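You operate a simulated robot arm through the tools that you are given. There is no shell and no other tool. Be economical: measure what you need, move in short steps, check, and stop when the job is done.

You are at the controls of a simulated robot arm. One attempt, no reset.

## Task
Put things in order on the pantry worktop by the filter. At the end: the cream recipe card (marked "RICE 2 DAL 1") is in the silver steam basket; the yellow scrubber from the pantry worktop by the filter stands where the silver spoon stood; the brown jaggery block stands where the cream recipe card stood; the silver spoon from the pantry worktop by the filter stands where the brown jaggery block stood; whatever was shut is shut again. Leave all else as you found it, and nothing knocked over.

It is judged by the outcome, as a careful person would: the job done as asked, and still so three seconds after it is handed in. It fails if anything else is knocked over, pushed out of place, dropped, spilled or broken.

## Robot
A 7-joint arm with a two-finger parallel gripper, fixed in place. Base frame: the origin is at the foot of the arm, x ahead of it, y to its left, z up; the work surface is at about z = 0. Readings come in m, rad, newtons and seconds.
With the tool pointing down near the work surface it reaches from about 0.22 to 0.58 m from the base axis. Its first joint turns from -1.152 to 1.152 rad. Payload 2.5 kg.
The tool frame sits at the grasp point between the pads (the TCP): z along the fingers, y along the line on which they close. The tips reach 0.023 m beyond it. The gripper opens to 0.094 m. The fingers are 0.038 m wide and 0.01 m thick; the gripper's body (0.054 by 0.096 m) begins 0.039 m behind the TCP.
Orientation is that of the tool frame in the base frame, as [roll, pitch, yaw] about the fixed x, y, z axes, in that order (R = Rz(yaw) Ry(pitch) Rx(roll)). With the fingers straight down and closing along the base's y, the tool's x points along the base's -x, its y along +y and its z along -z.

## Interface
- The arm moves only by the tool send_rows. Its argument "plan" is a list of rows, each an object of numbers (a shift or turn left out is 0, a gripper value left out holds the last): "claw": the closure, from 0 (fully open) to 1 (shut); "x", "y", "z": the shift along the base's x, y, z in m; "ax", "ay", "az": the turn, a rotation vector about the base's x, y, z in rad. In form: [{"claw": .., "x": .., "y": .., "z": .., "ax": .., "ay": .., "az": ..}, ...]. A call has 1 to 20 rows; each row shifts and turns the commanded pose from where the row before left it. Rows are played at 5 a second. More than 0.05 m and 0.15 rad between two rows, or a gripper value outside its range, and nothing of the call is played. A pose out of reach is approached as far as the arm can. The call stops where the force on the tool passes 40 N (or 10 N more than at its start, if that is more) or the arm is blocked; 0.2 s more then pass. The fingers move at their own pace (about 0.108 m/s each) and stop on an object; they squeeze with about 20 N. The grip force told is the motor's: it shows also when the fingers shut on nothing. Time passes only in rows, and 0.2 s behind the last, so rows that do not move let the fingers close. It gives the time, the measured TCP pose, the force on the tool (base axes), the opening and the grip force at its end, in the units of the frame above (readings bear some noise), with the torque about the TCP (base axes, N m) and any sound that the robot's microphone picked up, and new pictures: "show" is both (left out), scene, wrist or none.
- Cameras (640 x 400 px; columns grow to the right, rows downward): "scene" is fixed at [0.1294, -0.4145, 0.5406]; the picture's right is [0.75, -0.66, 0.00], its down [-0.39, -0.44, -0.81] and it looks along [0.54, 0.60, -0.59] (base axes); focal length 358 px, centre (320, 200). "wrist" rides on the gripper at [0.086, 0.016, -0.074] in the tool frame; the picture's right is [-0.18, 0.98, 0.00], its down [-0.58, -0.11, -0.81] and it looks along [-0.79, -0.15, 0.59] (tool axes); focal length 243 px, centre (320, 200). There is no depth. A picture from a camera that has moved, and an enlarged one, comes with that camera's place and axes in the base frame and with its lens.
- close_up(camera, box): a new picture of the part [left, top, right, bottom] of that camera's present view, enlarged. The clock stands still meanwhile.
- sign_off(): hands the job in; it is judged then, once.

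Work in short steps. Places have to be worked out from the pictures, the camera data and where the tool is seen: move nearer, look again, correct. Check each grasp and each placing, and mend what went wrong. You have 120 turns and 200 pictures in all, those below and enlarged ones among them. Open the gripper and draw the arm clear of the work before you hand the job in, unless the task says otherwise; then end with one line.

The tools are called after "Request:" as a command line: name --argument value ..., lists and objects as JSON in quotes. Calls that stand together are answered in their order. send_rows: Moves the arm, as the interface text tells. Its arguments: {"type":"object","properties":{"plan":{"type":"array","items":{"type":"object","properties":{"claw":{"type":"number"},"x":{"type":"number"},"y":{"type":"number"},"z":{"type":"number"},"ax":{"type":"number"},"ay":{"type":"number"},"az":{"type":"number"}}}},"show":{"type":"string","enum":["both","scene","wrist","none"]}},"required":["plan"]} The other tools are called the same way: close_up (camera, box) takes an enlarged picture of a part of a camera's view; sign_off () hands the job in.

At the start:

```text
time: 0.0
ee_pos: [0.2648, -0.1827, 0.31]
tool_rot: [3.14, 0.001, -3.141]
ft_force: [0.4, 0.3, 0.0]
wrist_torque: [0.01, -0.05, 0.01]
finger_gap: 0.0938
gripper_force: 0.0
```

scene: 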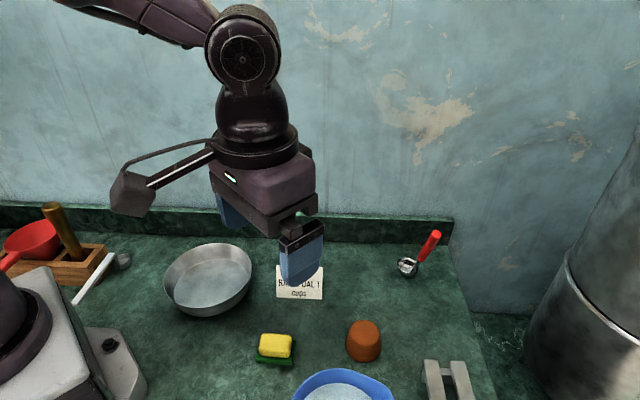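
wrist: 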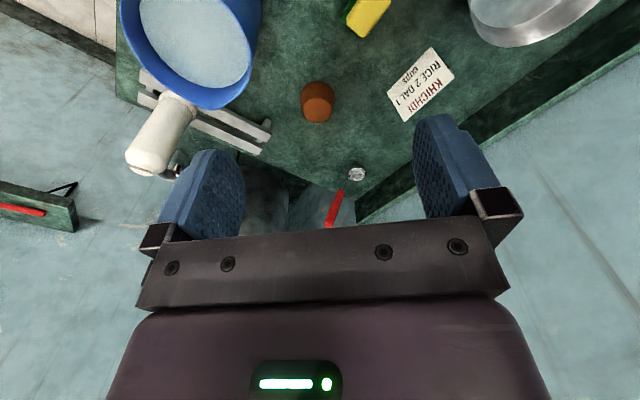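

I start with enlarged views to identify the objects before moving.

Request:
close_up --camera "scene" --box '[0, 190, 240, 340]'

Request:
close_up --camera "scene" --box '[240, 220, 480, 400]'

Request:
close_up --camera "wrist" --box '[100, 0, 500, 250]'

```text
2.67 times, centred on (120, 265) of scene
camera zoom: at [0.1294, -0.4145, 0.5406], right [0.75, -0.66, 0.0], down [-0.39, -0.44, -0.81], along [0.54, 0.6, -0.59], focal length 955 px, centre (853, 27)
```

zoom: 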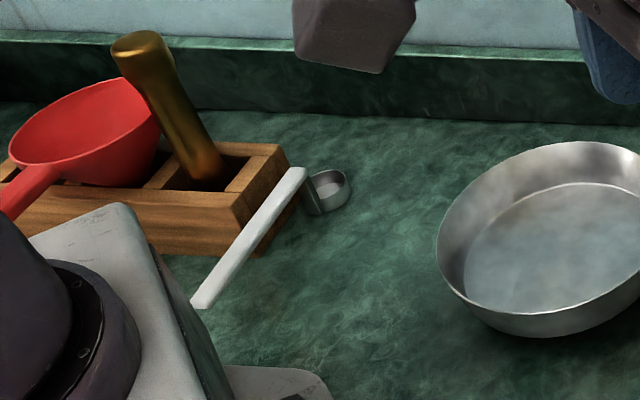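

```text
2.22 times, centred on (360, 310) of scene
camera zoom: at [0.1294, -0.4145, 0.5406], right [0.75, -0.66, 0.0], down [-0.39, -0.44, -0.81], along [0.54, 0.6, -0.59], focal length 796 px, centre (231, -44)
```

zoom: 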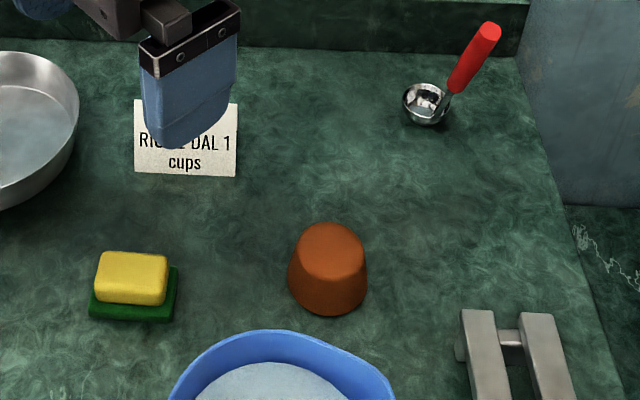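

```text
1.60 times, centred on (300, 125) of wrist
camera zoom: at [0.178, -0.1667, 0.3847], right [0.18, 0.98, 0.0], down [0.58, -0.11, 0.81], along [0.79, -0.15, -0.59], focal length 388 px, centre (352, 320)
```

zoom: 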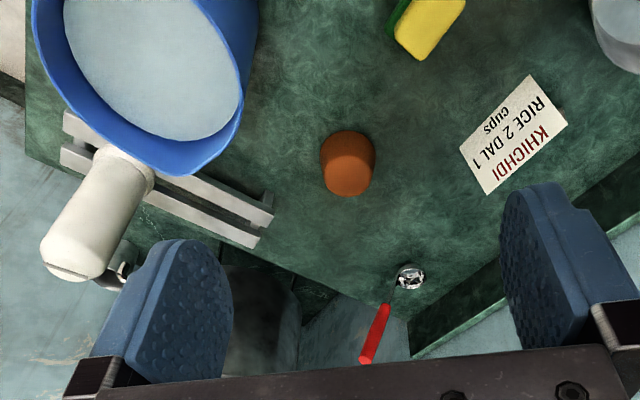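

Two scoops are visible: a red-handled one on the right and a pale-metal-handled one at left. I zoom in on both.

Request:
close_up --camera "scene" --box '[60, 240, 140, 310]'

Request:
close_up --camera "scene" --box '[380, 220, 460, 290]'

Request:
close_up --camera "wrist" --box '[0, 0, 160, 240]'

```text
5.71 times, centred on (100, 275) of scene
camera zoom: at [0.1294, -0.4145, 0.5406], right [0.75, -0.66, 0.0], down [-0.39, -0.44, -0.81], along [0.54, 0.6, -0.59], focal length 2046 px, centre (1577, -229)
```

zoom: 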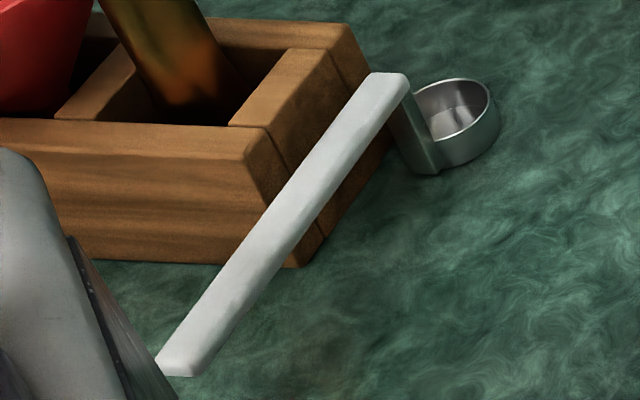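

```text
5.71 times, centred on (420, 255) of scene
camera zoom: at [0.1294, -0.4145, 0.5406], right [0.75, -0.66, 0.0], down [-0.39, -0.44, -0.81], along [0.54, 0.6, -0.59], focal length 2046 px, centre (-251, -114)
```

zoom: 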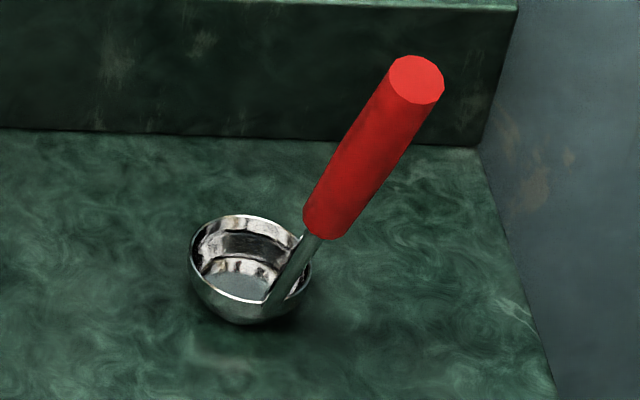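

```text
1.67 times, centred on (80, 120) of wrist
camera zoom: at [0.178, -0.1667, 0.3847], right [0.18, 0.98, 0.0], down [0.58, -0.11, 0.81], along [0.79, -0.15, -0.59], focal length 404 px, centre (720, 333)
```

zoom: 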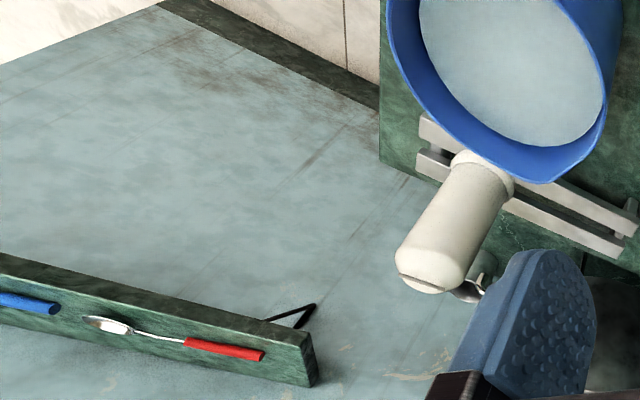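

There is also a shelf with another silver spoon off the worktop. I turn the wrist to the right and look at that side better.

Request:
send_rows --plan '[{"az": -0.15, "z": 0.03}, {"az": -0.15, "z": 0.03}, {"az": -0.15, "z": 0.03}, {"az": -0.15}, {"az": -0.15}, {"az": -0.15}, {"az": -0.15}, {"az": -0.15}]' --show "both"

```text
time: 1.8
ee_pos: [0.2655, -0.1829, 0.399]
tool_rot: [3.141, -0.001, 1.941]
ft_force: [0.6, -0.6, -0.1]
wrist_torque: [0.03, -0.03, -0.04]
finger_gap: 0.094
gripper_force: 0.0
camera wrist: at [0.2486, -0.096, 0.4743], right [0.98, 0.18, 0.0], down [0.11, -0.58, 0.81], along [0.15, -0.79, -0.59], focal length 243 px, centre (320, 200)
```

scene: 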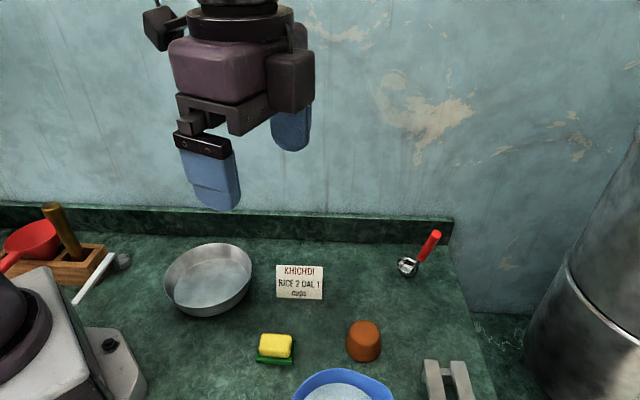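
wrist: 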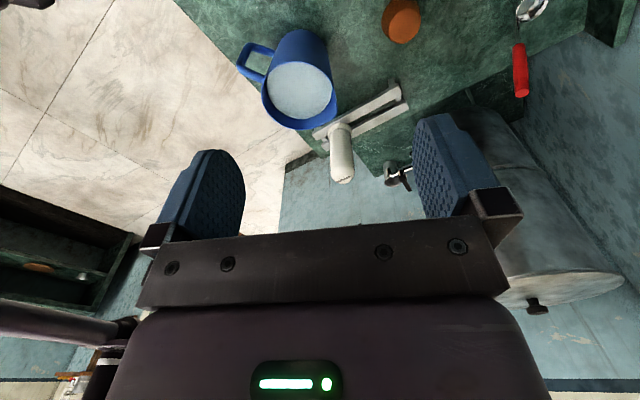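

I enlarge the far shelves and the spoon to compare.

Request:
close_up --camera "wrist" --box '[0, 180, 150, 390]'

Request:
close_up --camera "wrist" --box '[230, 0, 630, 200]'

Request:
close_up --camera "scene" --box '[240, 220, 480, 400]'

```text
1.90 times, centred on (75, 285) of wrist
camera zoom: at [0.2486, -0.096, 0.4743], right [0.98, 0.18, 0.0], down [0.11, -0.58, 0.81], along [0.15, -0.79, -0.59], focal length 462 px, centre (787, 38)
```

zoom: 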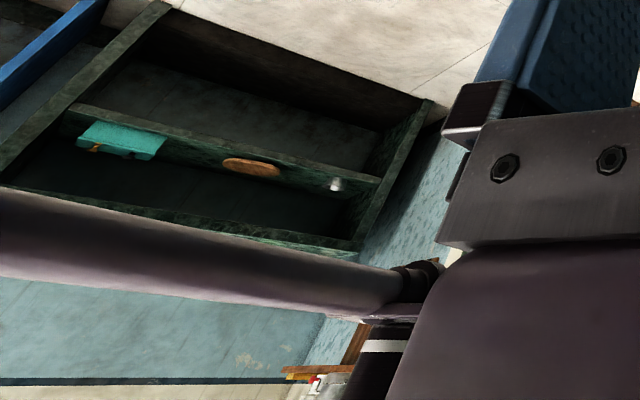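

```text
1.60 times, centred on (430, 100) of wrist
camera zoom: at [0.2486, -0.096, 0.4743], right [0.98, 0.18, 0.0], down [0.11, -0.58, 0.81], along [0.15, -0.79, -0.59], focal length 388 px, centre (144, 360)
```

zoom: 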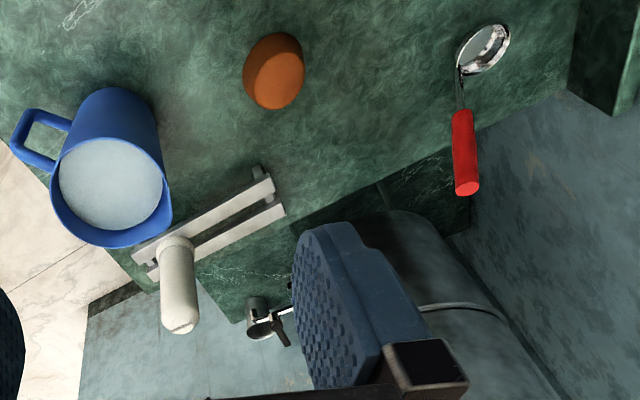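

```text
2.22 times, centred on (360, 310) of scene
camera zoom: at [0.1294, -0.4145, 0.5406], right [0.75, -0.66, 0.0], down [-0.39, -0.44, -0.81], along [0.54, 0.6, -0.59], focal length 796 px, centre (231, -44)
```

zoom: 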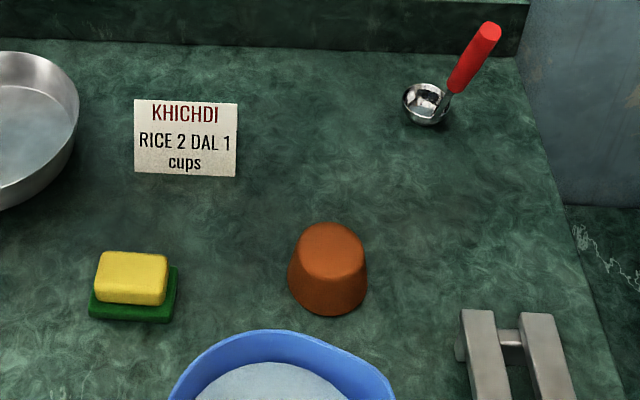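

Now I turn the wrist camera to look at the left side.

Request:
send_rows --plan '[{"az": 0.15, "y": 0.015}, {"az": 0.15, "y": 0.015}, {"az": 0.15, "y": 0.015}, {"az": 0.15, "y": 0.015}, {"az": 0.15, "y": 0.015}, {"az": 0.15, "y": 0.015}, {"az": 0.15, "y": 0.015}, {"az": 0.15, "y": 0.015}, {"az": 0.15, "y": 0.015}, {"az": 0.15, "y": 0.015}, {"az": 0.15, "y": 0.015}, {"az": 0.15, "y": 0.015}, {"az": 0.15, "y": 0.015}, {"az": 0.15, "y": 0.015}, {"az": 0.15, "y": 0.015}, {"az": 0.15, "y": 0.015}, {"az": 0.15, "y": 0.015}, {"az": 0.15, "y": 0.015}]' --show "wrist"

```text
time: 5.6
ee_pos: [0.2643, 0.0864, 0.3989]
tool_rot: [-3.141, 0.0, -1.639]
ft_force: [0.3, -0.6, 0.5]
wrist_torque: [0.01, 0.01, 0.0]
finger_gap: 0.0941
gripper_force: 0.1
camera wrist: at [0.2428, 0.001, 0.4746], right [-0.97, 0.25, 0.0], down [0.15, 0.57, 0.81], along [0.2, 0.78, -0.59], focal length 243 px, centre (320, 200)
```

wrist: 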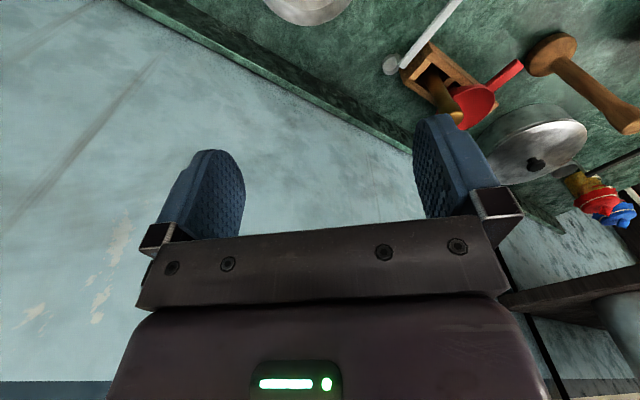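

Request:
close_up --camera "wrist" --box '[360, 0, 640, 240]'

```text
1.67 times, centred on (500, 120) of wrist
camera zoom: at [0.2428, 0.001, 0.4746], right [-0.97, 0.25, 0.0], down [0.15, 0.57, 0.81], along [0.2, 0.78, -0.59], focal length 404 px, centre (20, 333)
```

zoom: 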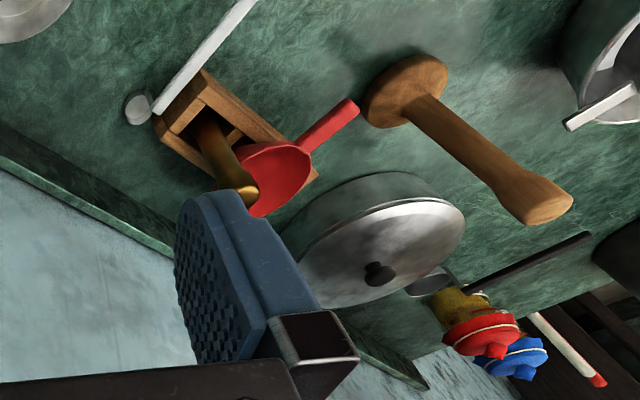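

The left clutter has several similar measuring dippers (decor); the red-handled silver spoon on the right, matching the off-worktop one, is the target. I go back to the nominal orientation and look over the working area.

Request:
send_rows --plan '[{"az": -0.15, "y": -0.02, "x": -0.004}, {"az": -0.15, "y": -0.02, "x": -0.004}, {"az": -0.15, "y": -0.02, "x": -0.004}, {"az": -0.15, "y": -0.02, "x": -0.004}, {"az": -0.15, "y": -0.02, "x": -0.004}, {"az": -0.15, "y": -0.02, "x": -0.004}, {"az": -0.15, "y": -0.02, "x": -0.004}, {"az": -0.15, "y": -0.02, "x": -0.004}, {"az": -0.15, "y": -0.02, "x": -0.004}, {"az": -0.15, "y": -0.02, "x": -0.004}]' --show "wrist"

Request:
close_up --camera "wrist" --box '[200, 0, 520, 200]'

```text
time: 7.8
ee_pos: [0.2237, -0.1149, 0.4013]
tool_rot: [3.141, 0.001, 3.141]
ft_force: [-0.7, -0.7, 0.7]
wrist_torque: [-0.04, 0.0, 0.03]
finger_gap: 0.0939
gripper_force: 0.1
camera wrist: at [0.1367, -0.0979, 0.4756], right [0.19, 0.98, 0.0], down [0.58, -0.11, 0.81], along [0.79, -0.15, -0.59], focal length 243 px, centre (320, 200)
```

wrist: 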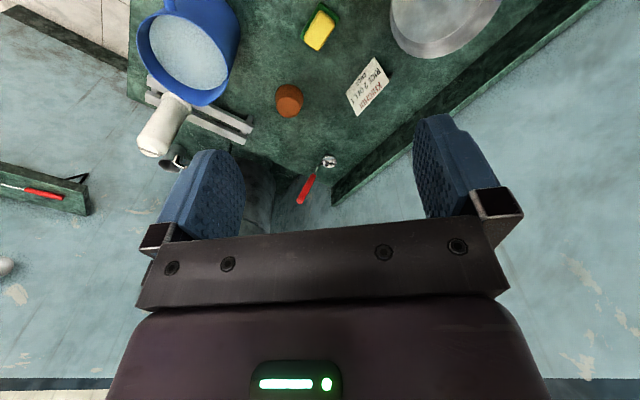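

```text
2.00 times, centred on (360, 100) of wrist
camera zoom: at [0.1367, -0.0979, 0.4756], right [0.19, 0.98, 0.0], down [0.58, -0.11, 0.81], along [0.79, -0.15, -0.59], focal length 485 px, centre (240, 400)
```

zoom: 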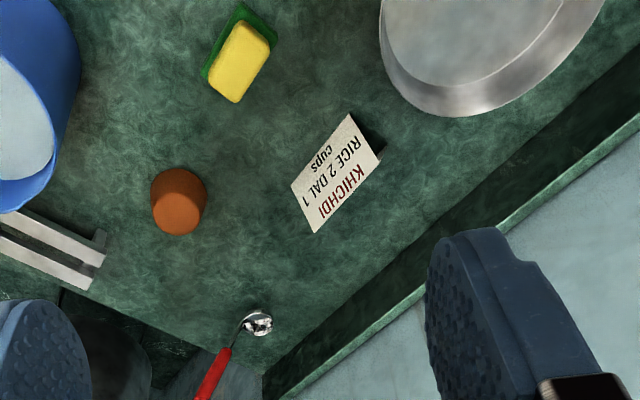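

The card looks like a standing folded tent (ridge about 0.06 high, centre about (0.405,-0.05), long side along (0.72,-0.69)). I hover above it with the gripper turned to close across it.

Request:
send_rows --plan '[{"x": 0.03, "y": 0.0105, "z": -0.033, "az": -0.13}, {"x": 0.03, "y": 0.0105, "z": -0.033, "az": -0.13}, {"x": 0.03, "y": 0.0105, "z": -0.033, "az": -0.13}, {"x": 0.03, "y": 0.0105, "z": -0.033, "az": -0.13}, {"x": 0.03, "y": 0.0105, "z": -0.033, "az": -0.13}, {"x": 0.031, "y": 0.0105, "z": -0.033, "az": -0.12}]' --show "both"

Request:
close_up --camera "scene" --box '[150, 200, 390, 380]'

```text
time: 9.2
ee_pos: [0.4058, -0.0502, 0.1978]
tool_rot: [3.141, -0.002, 2.369]
ft_force: [0.1, -0.6, 0.0]
wrist_torque: [-0.02, -0.05, 0.0]
finger_gap: 0.0939
gripper_force: 0.1
camera wrist: at [0.3567, 0.0213, 0.2737], right [0.82, 0.57, 0.0], down [0.34, -0.48, 0.81], along [0.46, -0.66, -0.59], focal length 243 px, centre (320, 200)
```

scene: 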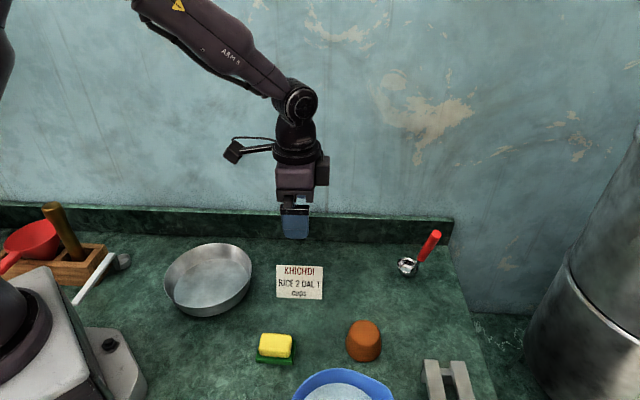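
wrist: 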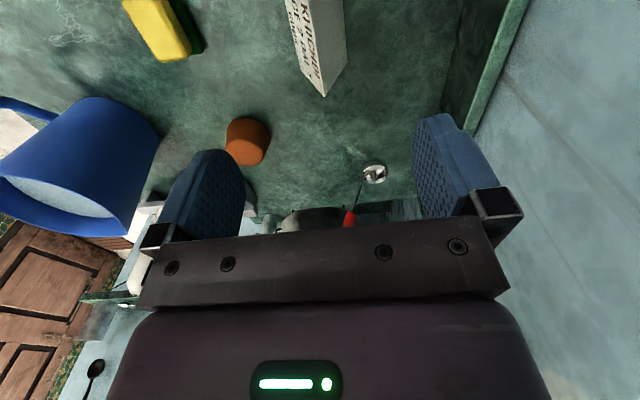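

```text
2.22 times, centred on (270, 290) of scene
camera zoom: at [0.1294, -0.4145, 0.5406], right [0.75, -0.66, 0.0], down [-0.39, -0.44, -0.81], along [0.54, 0.6, -0.59], focal length 796 px, centre (431, 0)
```

zoom: 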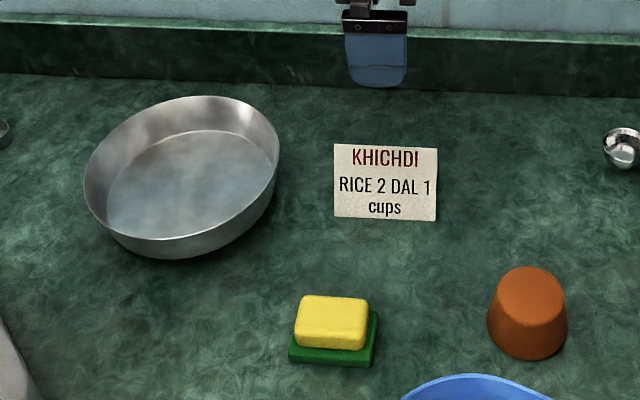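

The tent ridge sits right under the tool. I descend to z≈0.036 around it.

Request:
send_rows --plan '[{"x": -0.001, "z": -0.035}, {"x": -0.001, "z": -0.035}, {"x": -0.001, "z": -0.035}, {"z": -0.03}, {"z": -0.027}, {}]' --show "both"

Request:
close_up --camera "scene" --box '[240, 190, 400, 310]'

```text
time: 10.6
ee_pos: [0.4065, -0.0472, 0.0383]
tool_rot: [-3.141, -0.001, 2.373]
ft_force: [-0.8, 0.8, -0.1]
wrist_torque: [-0.01, -0.03, 0.03]
finger_gap: 0.094
gripper_force: 0.1
camera wrist: at [0.354, 0.0234, 0.114], right [0.82, 0.58, 0.0], down [0.34, -0.48, 0.81], along [0.47, -0.66, -0.59], focal length 243 px, centre (320, 200)
```

scene: 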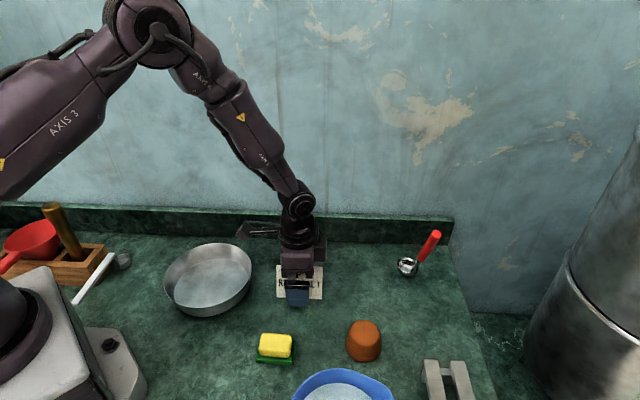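
wrist: 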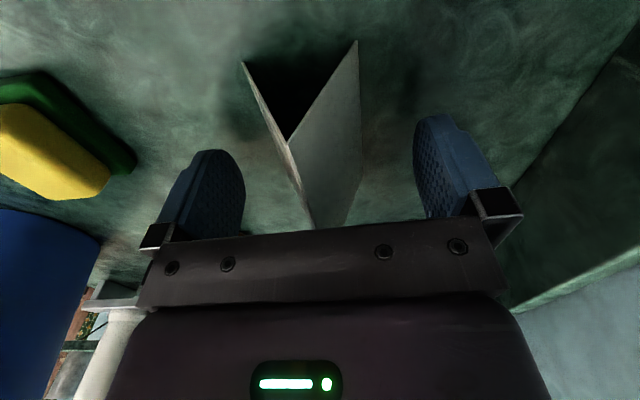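

```text
3.33 times, centred on (320, 250) of scene
camera zoom: at [0.1294, -0.4145, 0.5406], right [0.75, -0.66, 0.0], down [-0.39, -0.44, -0.81], along [0.54, 0.6, -0.59], focal length 1193 px, centre (320, 33)
```

zoom: 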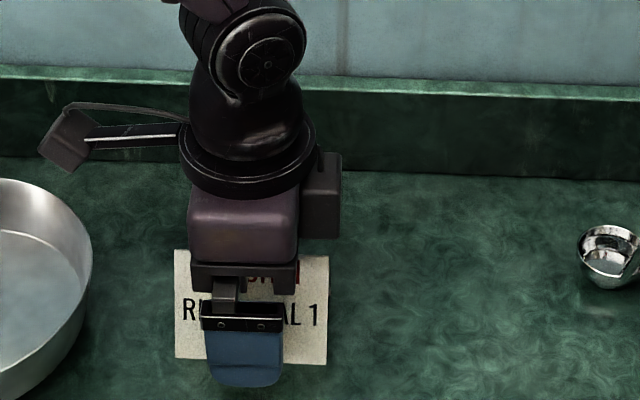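

Fingers straddle the tent. I close on it.

Request:
send_rows --plan '[{"claw": 0.4}, {"claw": 0.7}, {"claw": 1.0}, {}, {}]' --show "wrist"

```text
time: 11.8
ee_pos: [0.4054, -0.0483, 0.0389]
tool_rot: [3.141, -0.002, 2.373]
ft_force: [-1.1, 0.6, -0.5]
wrist_torque: [-0.02, 0.05, -0.03]
finger_gap: 0.0354
gripper_force: 19.9
camera wrist: at [0.354, 0.0234, 0.1144], right [0.82, 0.58, 0.0], down [0.34, -0.48, 0.81], along [0.47, -0.66, -0.59], focal length 243 px, centre (320, 200)
```

wrist: 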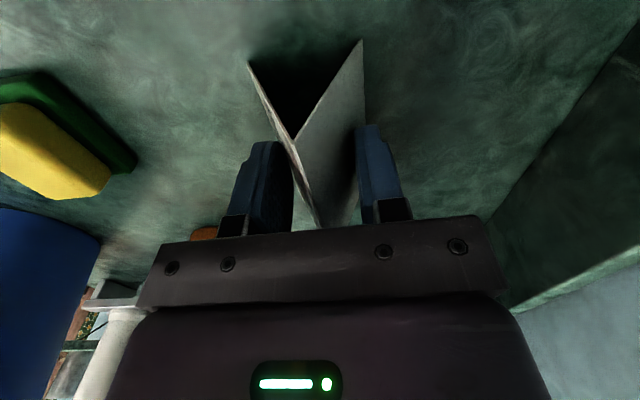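

The grip holds at a 35 mm gap. I lift slowly and check.

Request:
send_rows --plan '[{"z": 0.01}, {"z": 0.02}, {"z": 0.03}, {"z": 0.03}, {"z": 0.03}]' --show "both"

Request:
close_up --camera "scene" --box '[150, 200, 310, 320]'

```text
time: 13.0
ee_pos: [0.4024, -0.0484, 0.1639]
tool_rot: [-3.141, 0.0, 2.372]
ft_force: [0.3, 0.8, 0.1]
wrist_torque: [-0.02, -0.02, 0.0]
finger_gap: 0.0351
gripper_force: 19.6
camera wrist: at [0.3514, 0.0231, 0.2381], right [0.82, 0.58, 0.0], down [0.34, -0.48, 0.81], along [0.47, -0.66, -0.59], focal length 243 px, centre (320, 200)
```

scene: 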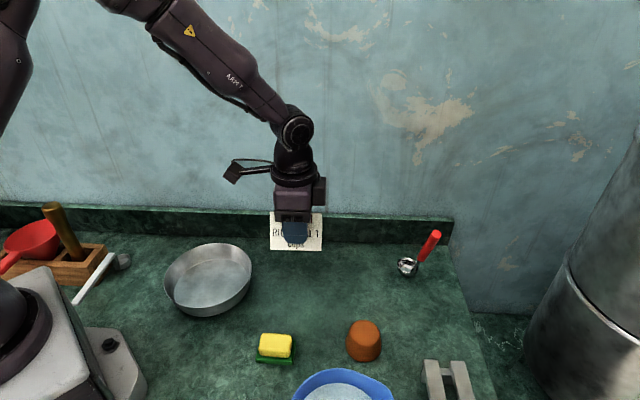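
wrist: 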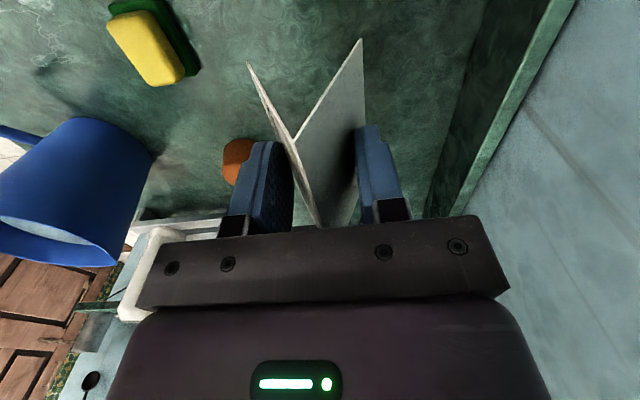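

```text
3.33 times, centred on (230, 260) of scene
camera zoom: at [0.1294, -0.4145, 0.5406], right [0.75, -0.66, 0.0], down [-0.39, -0.44, -0.81], along [0.54, 0.6, -0.59], focal length 1193 px, centre (620, 0)
```

zoom: 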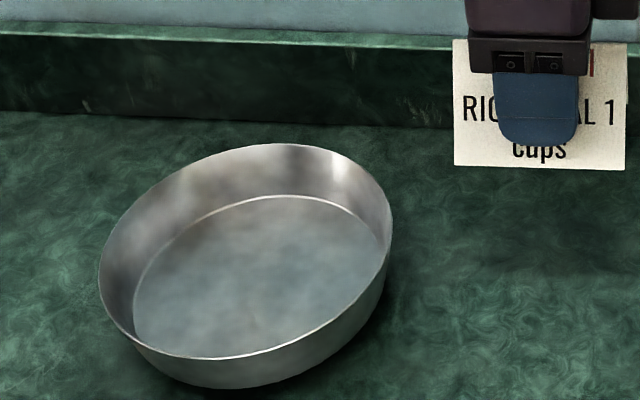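

The card is held well. The pan's floor centre computes to about (0.282, 0.068) with diameter about 0.14. I carry the card above it.

Request:
send_rows --plan '[{"x": -0.02, "y": 0.02}, {"x": -0.02, "y": 0.02}, {"x": -0.02, "y": 0.02}, {"x": -0.02, "y": 0.02}, {"x": -0.02, "y": 0.02}, {"x": -0.02, "y": 0.018}, {}]' --show "both"

```text
time: 14.6
ee_pos: [0.2837, 0.0704, 0.1607]
tool_rot: [3.141, 0.001, 2.372]
ft_force: [-0.2, -0.7, 0.2]
wrist_torque: [-0.01, -0.04, 0.0]
finger_gap: 0.0347
gripper_force: 19.7
camera wrist: at [0.2319, 0.1414, 0.2355], right [0.82, 0.58, 0.0], down [0.34, -0.48, 0.81], along [0.47, -0.66, -0.59], focal length 243 px, centre (320, 200)
```

scene: 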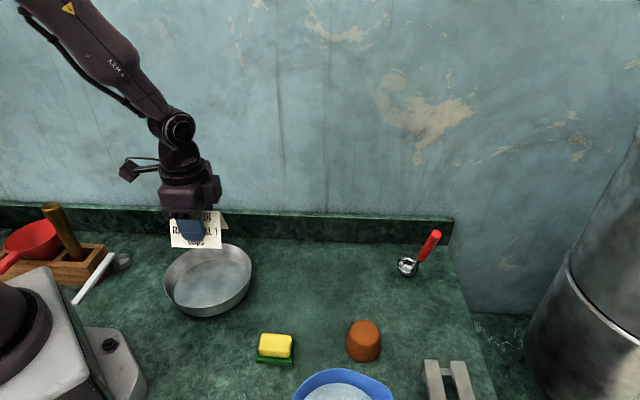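
wrist: 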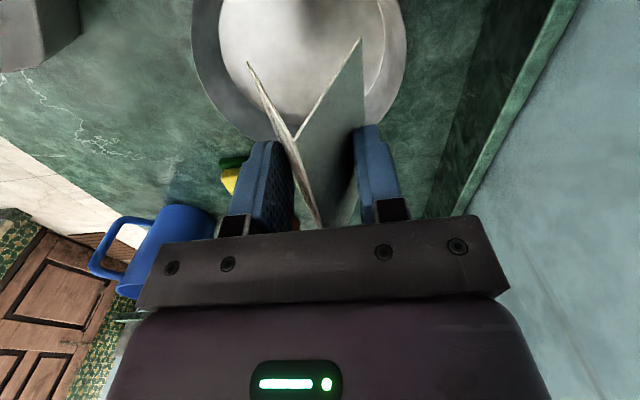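

Centred over the pan; I descend gently.

Request:
send_rows --plan '[{"z": -0.03}, {"z": -0.03}, {"z": -0.025}, {"z": -0.015}, {"z": -0.01}, {}]' --show "both"

Request:
close_up --camera "scene" --box '[130, 200, 290, 320]'

```text
time: 15.8
ee_pos: [0.2857, 0.0684, 0.0544]
tool_rot: [3.138, 0.001, 2.372]
ft_force: [-1.1, -0.3, 10.4]
wrist_torque: [0.01, 0.12, 0.01]
finger_gap: 0.0351
gripper_force: 19.8
stopped in row 5: the force on the tool passed its limit at 46 N (the readings are from after the stop); the commanded pose is now the measured one
camera wrist: at [0.2337, 0.1404, 0.1299], right [0.82, 0.58, 0.0], down [0.34, -0.48, 0.81], along [0.47, -0.66, -0.59], focal length 243 px, centre (320, 200)
```

scene: 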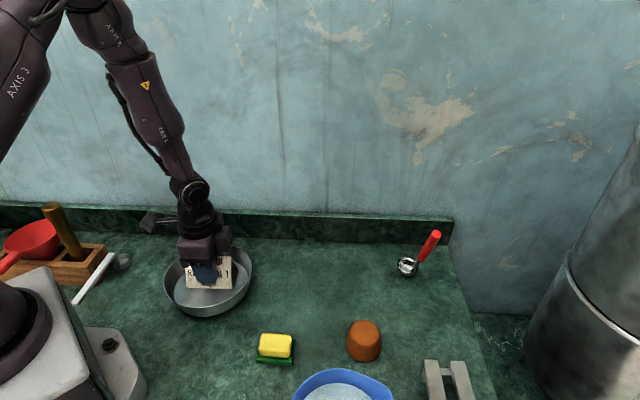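
wrist: 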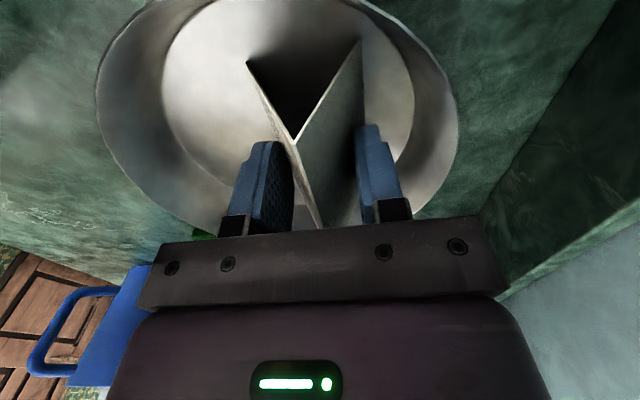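

```text
3.33 times, centred on (210, 260) of scene
camera zoom: at [0.1294, -0.4145, 0.5406], right [0.75, -0.66, 0.0], down [-0.39, -0.44, -0.81], along [0.54, 0.6, -0.59], focal length 1193 px, centre (687, 0)
```

zoom: 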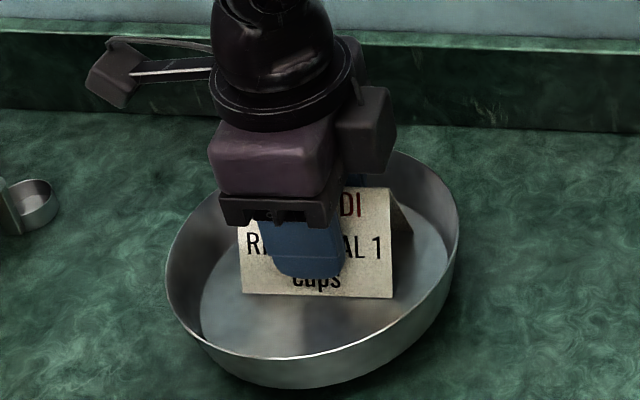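

Contact with the pan floor; the card stands in the pan. I open the fingers slightly to release.

Request:
send_rows --plan '[{"claw": 0.5}, {"claw": 0.4}, {}]' --show "wrist"

```text
time: 16.6
ee_pos: [0.2849, 0.0689, 0.0542]
tool_rot: [3.141, -0.001, 2.373]
ft_force: [-0.4, 0.4, -0.4]
wrist_torque: [0.0, 0.0, -0.03]
finger_gap: 0.0568
gripper_force: 0.1
camera wrist: at [0.2336, 0.1404, 0.1296], right [0.82, 0.58, 0.0], down [0.34, -0.48, 0.81], along [0.47, -0.66, -0.59], focal length 243 px, centre (320, 200)
```

wrist: 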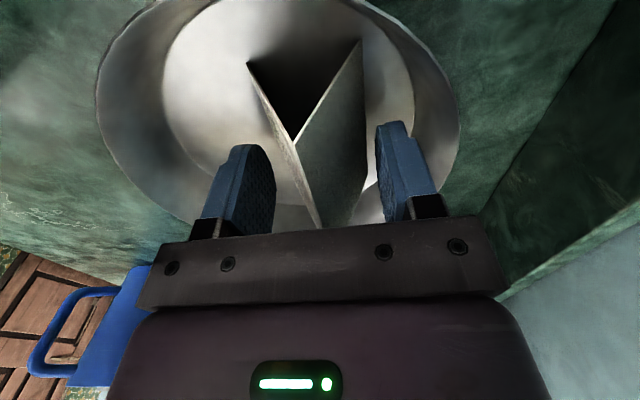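

Released cleanly. I rise, then travel to hover over the jaggery block at about (0.40,-0.214).

Request:
send_rows --plan '[{"z": 0.01}, {"z": 0.03}, {"z": 0.04}, {"z": 0.04}, {"z": 0.03}, {"claw": 0, "x": 0.0143, "y": -0.0354}, {"x": 0.0143, "y": -0.0354}, {"x": 0.0143, "y": -0.0354}, {"x": 0.0143, "y": -0.0354}, {"x": 0.0143, "y": -0.0354}, {"x": 0.0143, "y": -0.0354}, {"x": 0.0143, "y": -0.0354}, {"x": 0.0143, "y": -0.0354}, {}]' --show "both"

Request:
close_up --camera "scene" --box '[130, 200, 450, 400]'

```text
time: 19.6
ee_pos: [0.4021, -0.2125, 0.2064]
tool_rot: [3.142, 0.001, 2.373]
ft_force: [0.2, -0.9, 0.1]
wrist_torque: [0.0, 0.01, 0.04]
finger_gap: 0.0937
gripper_force: 0.0
camera wrist: at [0.3493, -0.1409, 0.2813], right [0.82, 0.58, 0.0], down [0.34, -0.48, 0.81], along [0.47, -0.66, -0.59], focal length 243 px, centre (320, 200)
```

scene: 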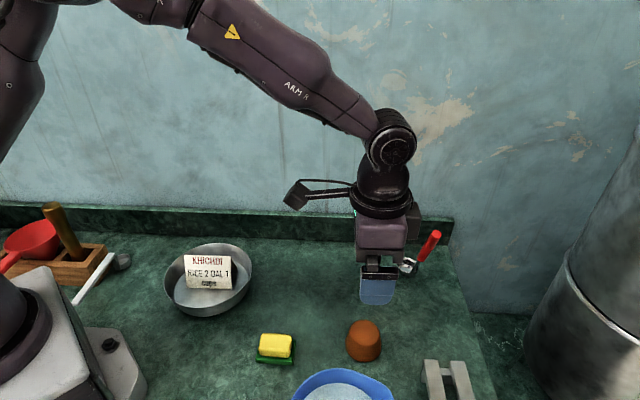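
wrist: 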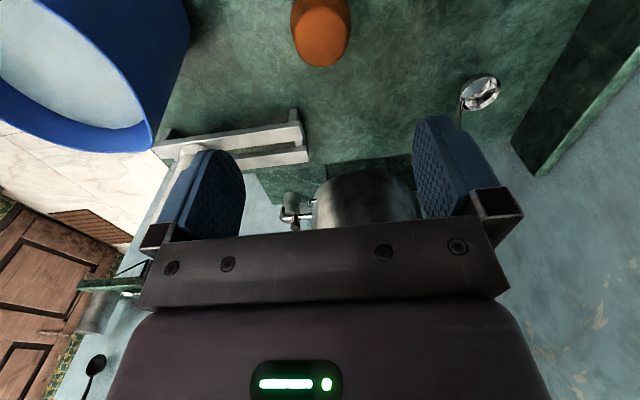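

```text
2.00 times, centred on (290, 300) of scene
camera zoom: at [0.1294, -0.4145, 0.5406], right [0.75, -0.66, 0.0], down [-0.39, -0.44, -0.81], along [0.54, 0.6, -0.59], focal length 716 px, centre (380, 0)
```

zoom: 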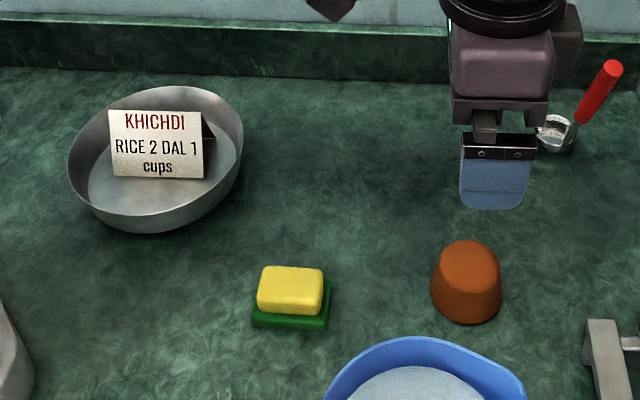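

Card stands in the pan. The jaggery block is right under the tool; I descend to z≈0.031.

Request:
send_rows --plan '[{"z": -0.04}, {"z": -0.04}, {"z": -0.035}, {"z": -0.03}, {"z": -0.02}, {"z": -0.01}, {}]' --show "wrist"

```text
time: 21.2
ee_pos: [0.3989, -0.215, 0.0292]
tool_rot: [3.14, 0.002, 2.371]
ft_force: [0.1, -0.9, -0.2]
wrist_torque: [-0.02, 0.01, -0.01]
finger_gap: 0.0939
gripper_force: 0.1
camera wrist: at [0.3486, -0.1439, 0.1048], right [0.82, 0.58, 0.0], down [0.34, -0.48, 0.81], along [0.47, -0.66, -0.59], focal length 243 px, centre (320, 200)
```

wrist: 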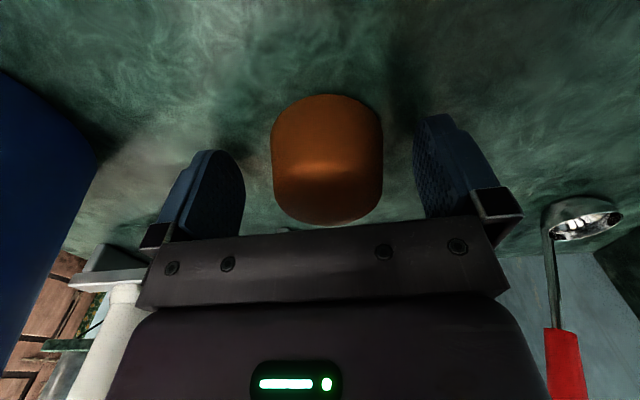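

The block is between the fingers; I close.

Request:
send_rows --plan '[{"claw": 0.3}, {"claw": 0.6}, {"claw": 1.0}, {}, {}]' --show "both"

```text
time: 22.4
ee_pos: [0.3993, -0.2148, 0.0292]
tool_rot: [3.14, -0.001, 2.372]
ft_force: [0.1, 0.8, 0.7]
wrist_torque: [-0.05, 0.05, 0.02]
finger_gap: 0.0578
gripper_force: 19.9
camera wrist: at [0.3485, -0.1438, 0.105], right [0.82, 0.58, 0.0], down [0.34, -0.48, 0.81], along [0.47, -0.66, -0.59], focal length 243 px, centre (320, 200)
```

scene: 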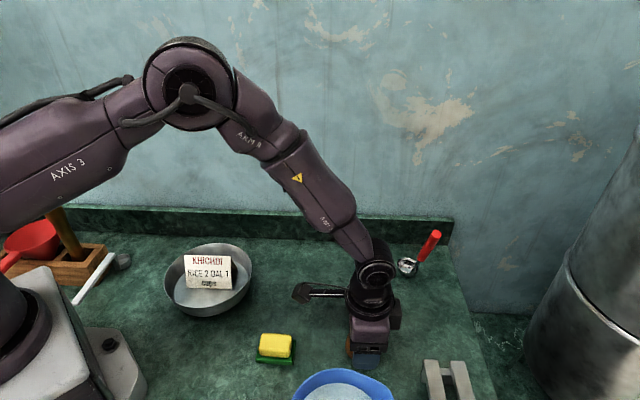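
wrist: 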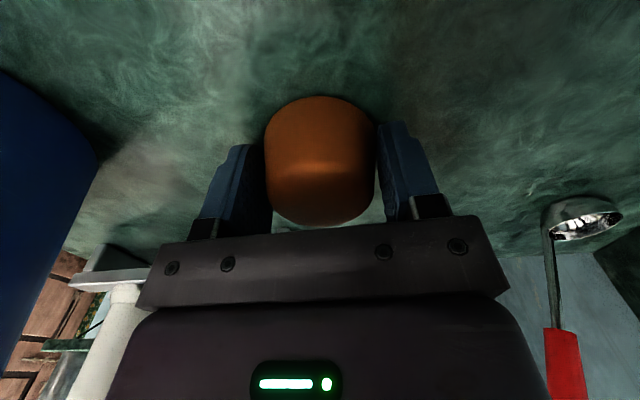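

Gripped (57.8 mm). I lift and carry it to the card's old spot at (0.405,-0.05).

Request:
send_rows --plan '[{"z": 0.01}, {"z": 0.03}, {"z": 0.04}, {"z": 0.02}, {"x": 0.0015, "y": 0.0325}, {"x": 0.0015, "y": 0.0325}, {"x": 0.0015, "y": 0.0325}, {"x": 0.0015, "y": 0.0325}, {"x": 0.0015, "y": 0.033}, {}]' --show "both"

```text
time: 24.6
ee_pos: [0.4061, -0.0512, 0.1295]
tool_rot: [3.139, 0.0, 2.372]
ft_force: [-1.5, -0.3, -0.4]
wrist_torque: [0.0, 0.01, -0.01]
finger_gap: 0.0575
gripper_force: 19.6
camera wrist: at [0.355, 0.0198, 0.2051], right [0.82, 0.58, 0.0], down [0.34, -0.48, 0.81], along [0.47, -0.66, -0.59], focal length 243 px, centre (320, 200)
```

scene: 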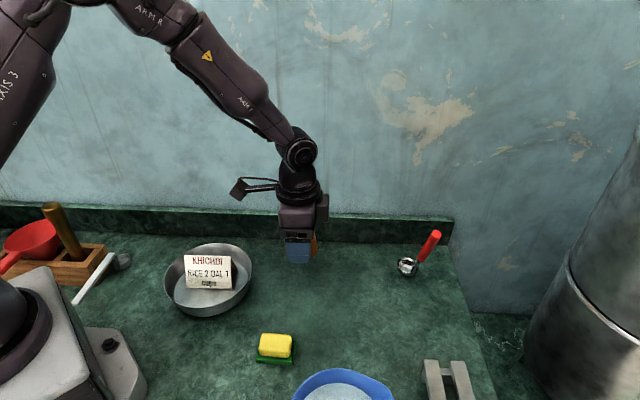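
wrist: 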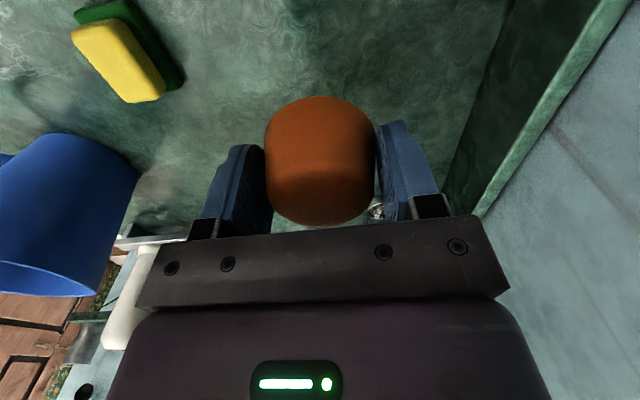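

Over the target; I lower to just about the grasp height, with slow final steps.

Request:
send_rows --plan '[{"z": -0.04}, {"z": -0.03}, {"z": -0.015}, {"z": -0.006}, {"z": -0.004}, {"z": -0.003}, {}]' --show "scene"

```text
time: 26.2
ee_pos: [0.406, -0.0518, 0.0323]
tool_rot: [3.141, 0.0, 2.371]
ft_force: [0.1, 0.2, -0.5]
wrist_torque: [0.03, -0.03, 0.0]
finger_gap: 0.0571
gripper_force: 19.6
```

scene: 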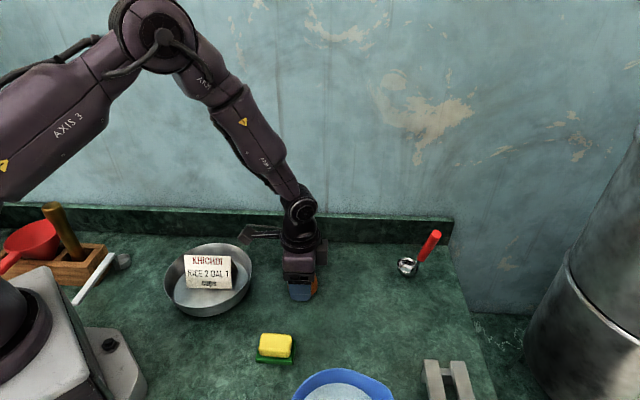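

Request:
send_rows --plan '[{"z": -0.0015}, {"z": -0.0015}, {}]' --show "none"

```text
time: 27.0
ee_pos: [0.4071, -0.0523, 0.0283]
tool_rot: [3.141, -0.001, 2.372]
ft_force: [-11.8, -1.2, 25.8]
wrist_torque: [-0.15, 0.41, -0.13]
finger_gap: 0.0575
gripper_force: 20.2
```

It is pressing on the table now; I back off a hair, open, and rise.

Request:
send_rows --plan '[{"z": 0.001}, {"claw": 0.3}, {"claw": 0.1}, {"z": 0.01}, {"z": 0.03}, {"z": 0.04}, {"z": 0.04}, {"z": 0.04}, {"z": 0.03}]' --show "both"

Request:
close_up --camera "scene" --box '[240, 220, 480, 400]'

```text
time: 29.0
ee_pos: [0.409, -0.053, 0.2161]
tool_rot: [3.139, 0.0, 2.372]
ft_force: [0.0, -0.5, 0.6]
wrist_torque: [0.0, 0.02, 0.01]
finger_gap: 0.0846
gripper_force: 0.0
camera wrist: at [0.3568, 0.0187, 0.2931], right [0.82, 0.58, 0.0], down [0.34, -0.48, 0.81], along [0.47, -0.66, -0.59], focal length 243 px, centre (320, 200)
```

scene: 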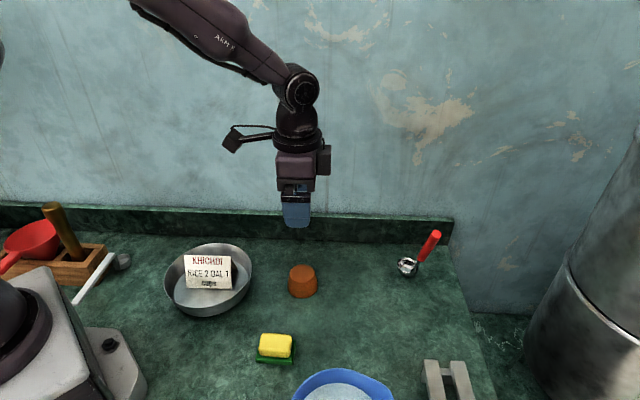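
wrist: 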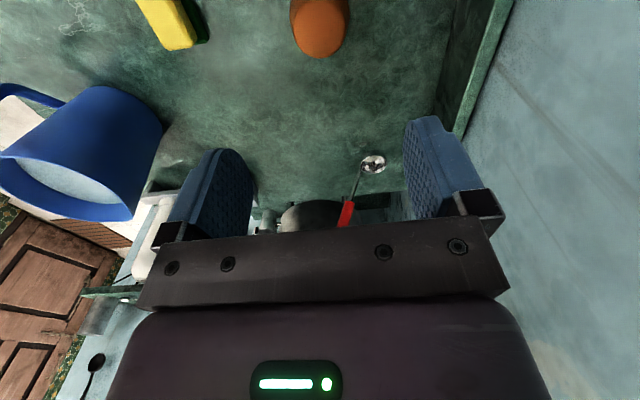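

```text
2.22 times, centred on (360, 310) of scene
camera zoom: at [0.1294, -0.4145, 0.5406], right [0.75, -0.66, 0.0], down [-0.39, -0.44, -0.81], along [0.54, 0.6, -0.59], focal length 796 px, centre (231, -44)
```

zoom: 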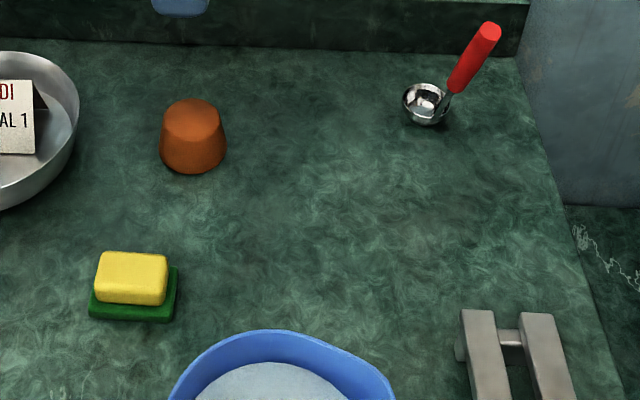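

Jaggery is in place. For the spoon, whose handle leans toward (-0.11,-0.29,0.95), I turn the gripper to close perpendicular to that lean and approach part-way for a close look.

Request:
send_rows --plan '[{"claw": 0, "az": 0.14, "x": 0.004, "y": -0.009, "z": 0.003}, {"az": 0.14, "x": 0.004, "y": -0.009, "z": 0.003}, {"az": 0.14, "x": 0.004, "y": -0.009, "z": 0.003}, {"az": 0.14, "x": 0.004, "y": -0.009, "z": 0.003}, {"az": 0.14, "x": 0.004, "y": -0.009, "z": 0.003}, {"az": 0.14, "x": 0.004, "y": -0.009, "z": 0.003}, {"az": 0.14, "x": 0.004, "y": -0.009, "z": 0.003}, {"az": 0.14, "x": 0.004, "y": -0.009, "z": 0.003}, {"az": 0.14, "x": 0.004, "y": -0.009, "z": 0.003}, {"az": 0.14, "x": 0.004, "y": -0.009, "z": 0.003}, {"az": 0.14, "x": 0.004, "y": -0.009}, {"az": 0.14, "x": 0.004, "y": -0.009}, {"az": 0.14, "x": 0.004, "y": -0.009}, {"az": 0.14, "x": 0.004, "y": -0.009}, {}]' --show "both"

```text
time: 32.2
ee_pos: [0.4639, -0.1776, 0.2488]
tool_rot: [3.14, -0.001, -1.95]
ft_force: [-0.4, 0.5, 0.0]
wrist_torque: [0.02, 0.0, -0.01]
finger_gap: 0.0938
gripper_force: 0.0
camera wrist: at [0.4162, -0.2522, 0.3244], right [-0.85, 0.53, 0.0], down [0.32, 0.5, 0.81], along [0.43, 0.68, -0.59], focal length 243 px, centre (320, 200)
```

scene: 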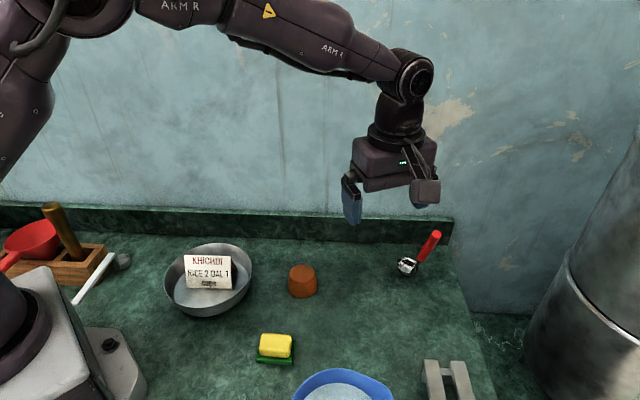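
wrist: 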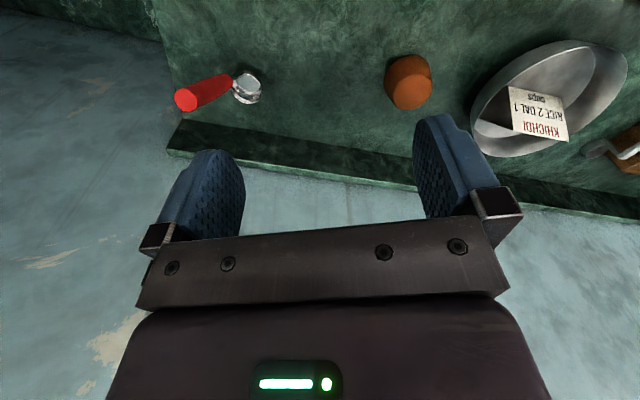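

The wrist view confirms the handle from (0.567,-0.193,0.075) to (0.56,-0.219,0.155). I test the tool-down reach above it.

Request:
send_rows --plan '[{"x": 0.0245, "y": -0.008, "z": -0.005}, {"x": 0.0245, "y": -0.008, "z": -0.005}, {"x": 0.0245, "y": -0.008, "z": -0.005}, {"x": 0.0245, "y": -0.008, "z": -0.005}, {}, {}]' --show "both"

```text
time: 33.6
ee_pos: [0.5576, -0.2087, 0.2296]
tool_rot: [3.137, 0.001, -1.952]
ft_force: [0.8, -0.2, -0.3]
wrist_torque: [-0.01, 0.0, -0.03]
finger_gap: 0.094
gripper_force: 0.1
camera wrist: at [0.5098, -0.2832, 0.3056], right [-0.84, 0.54, 0.0], down [0.32, 0.5, 0.81], along [0.43, 0.68, -0.59], focal length 243 px, centre (320, 200)
```

scene: 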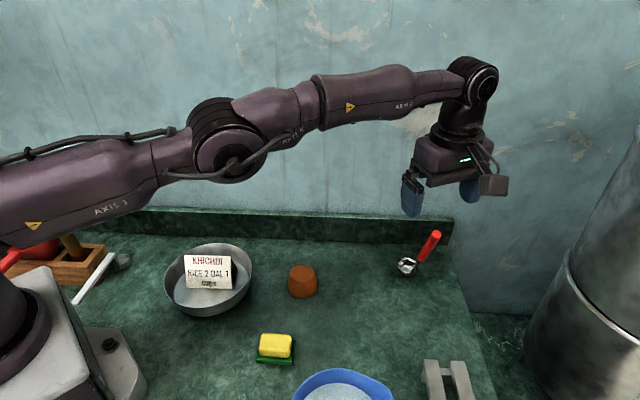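
wrist: 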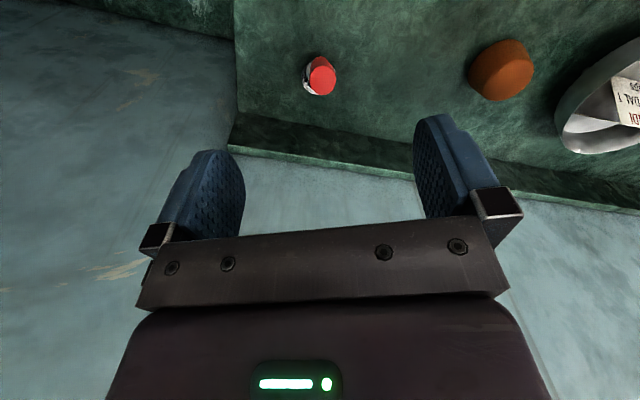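

The arm reaches, and the handle's end is centred between the fingers (column 321). I descend to z≈0.13, checking midway.

Request:
send_rows --plan '[{"z": -0.02}, {"z": -0.02}, {"z": -0.02}, {}, {}]' --show "both"

Request:
close_up --camera "scene" --box '[380, 180, 500, 290]'

```text
time: 34.8
ee_pos: [0.5612, -0.2089, 0.1677]
tool_rot: [3.141, 0.002, -1.951]
ft_force: [-0.2, -0.1, -0.3]
wrist_torque: [-0.02, -0.05, -0.02]
finger_gap: 0.0942
gripper_force: 0.2
camera wrist: at [0.5134, -0.2836, 0.2445], right [-0.84, 0.54, 0.0], down [0.32, 0.5, 0.81], along [0.43, 0.68, -0.59], focal length 243 px, centre (320, 200)
```

scene: 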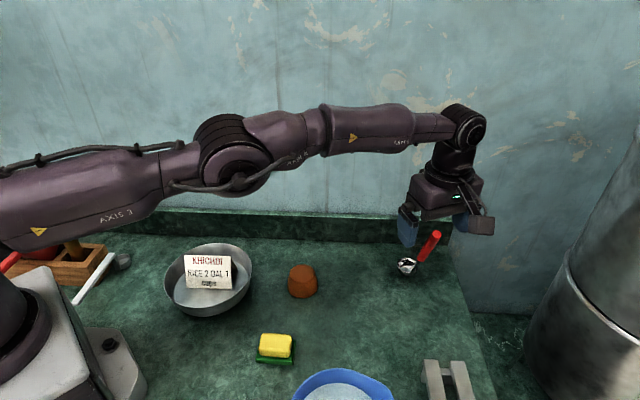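
wrist: 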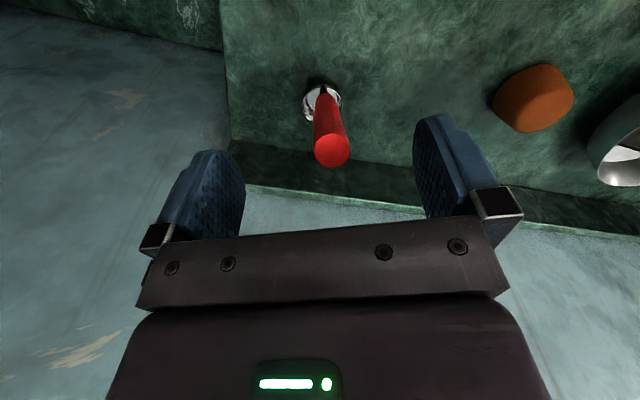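

```text
3.64 times, centred on (440, 235) of scene
camera zoom: at [0.1294, -0.4145, 0.5406], right [0.75, -0.66, 0.0], down [-0.39, -0.44, -0.81], along [0.54, 0.6, -0.59], focal length 1302 px, centre (-116, 73)
```

zoom: 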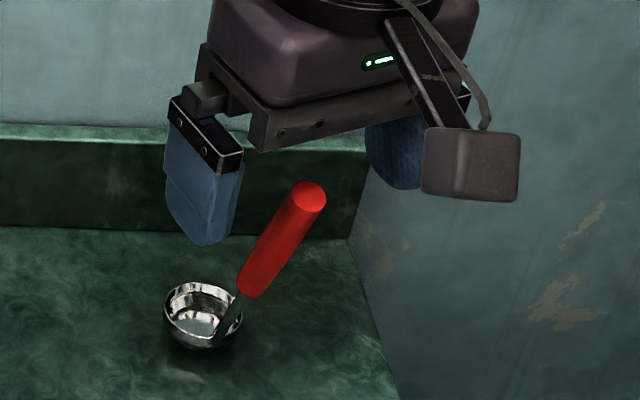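

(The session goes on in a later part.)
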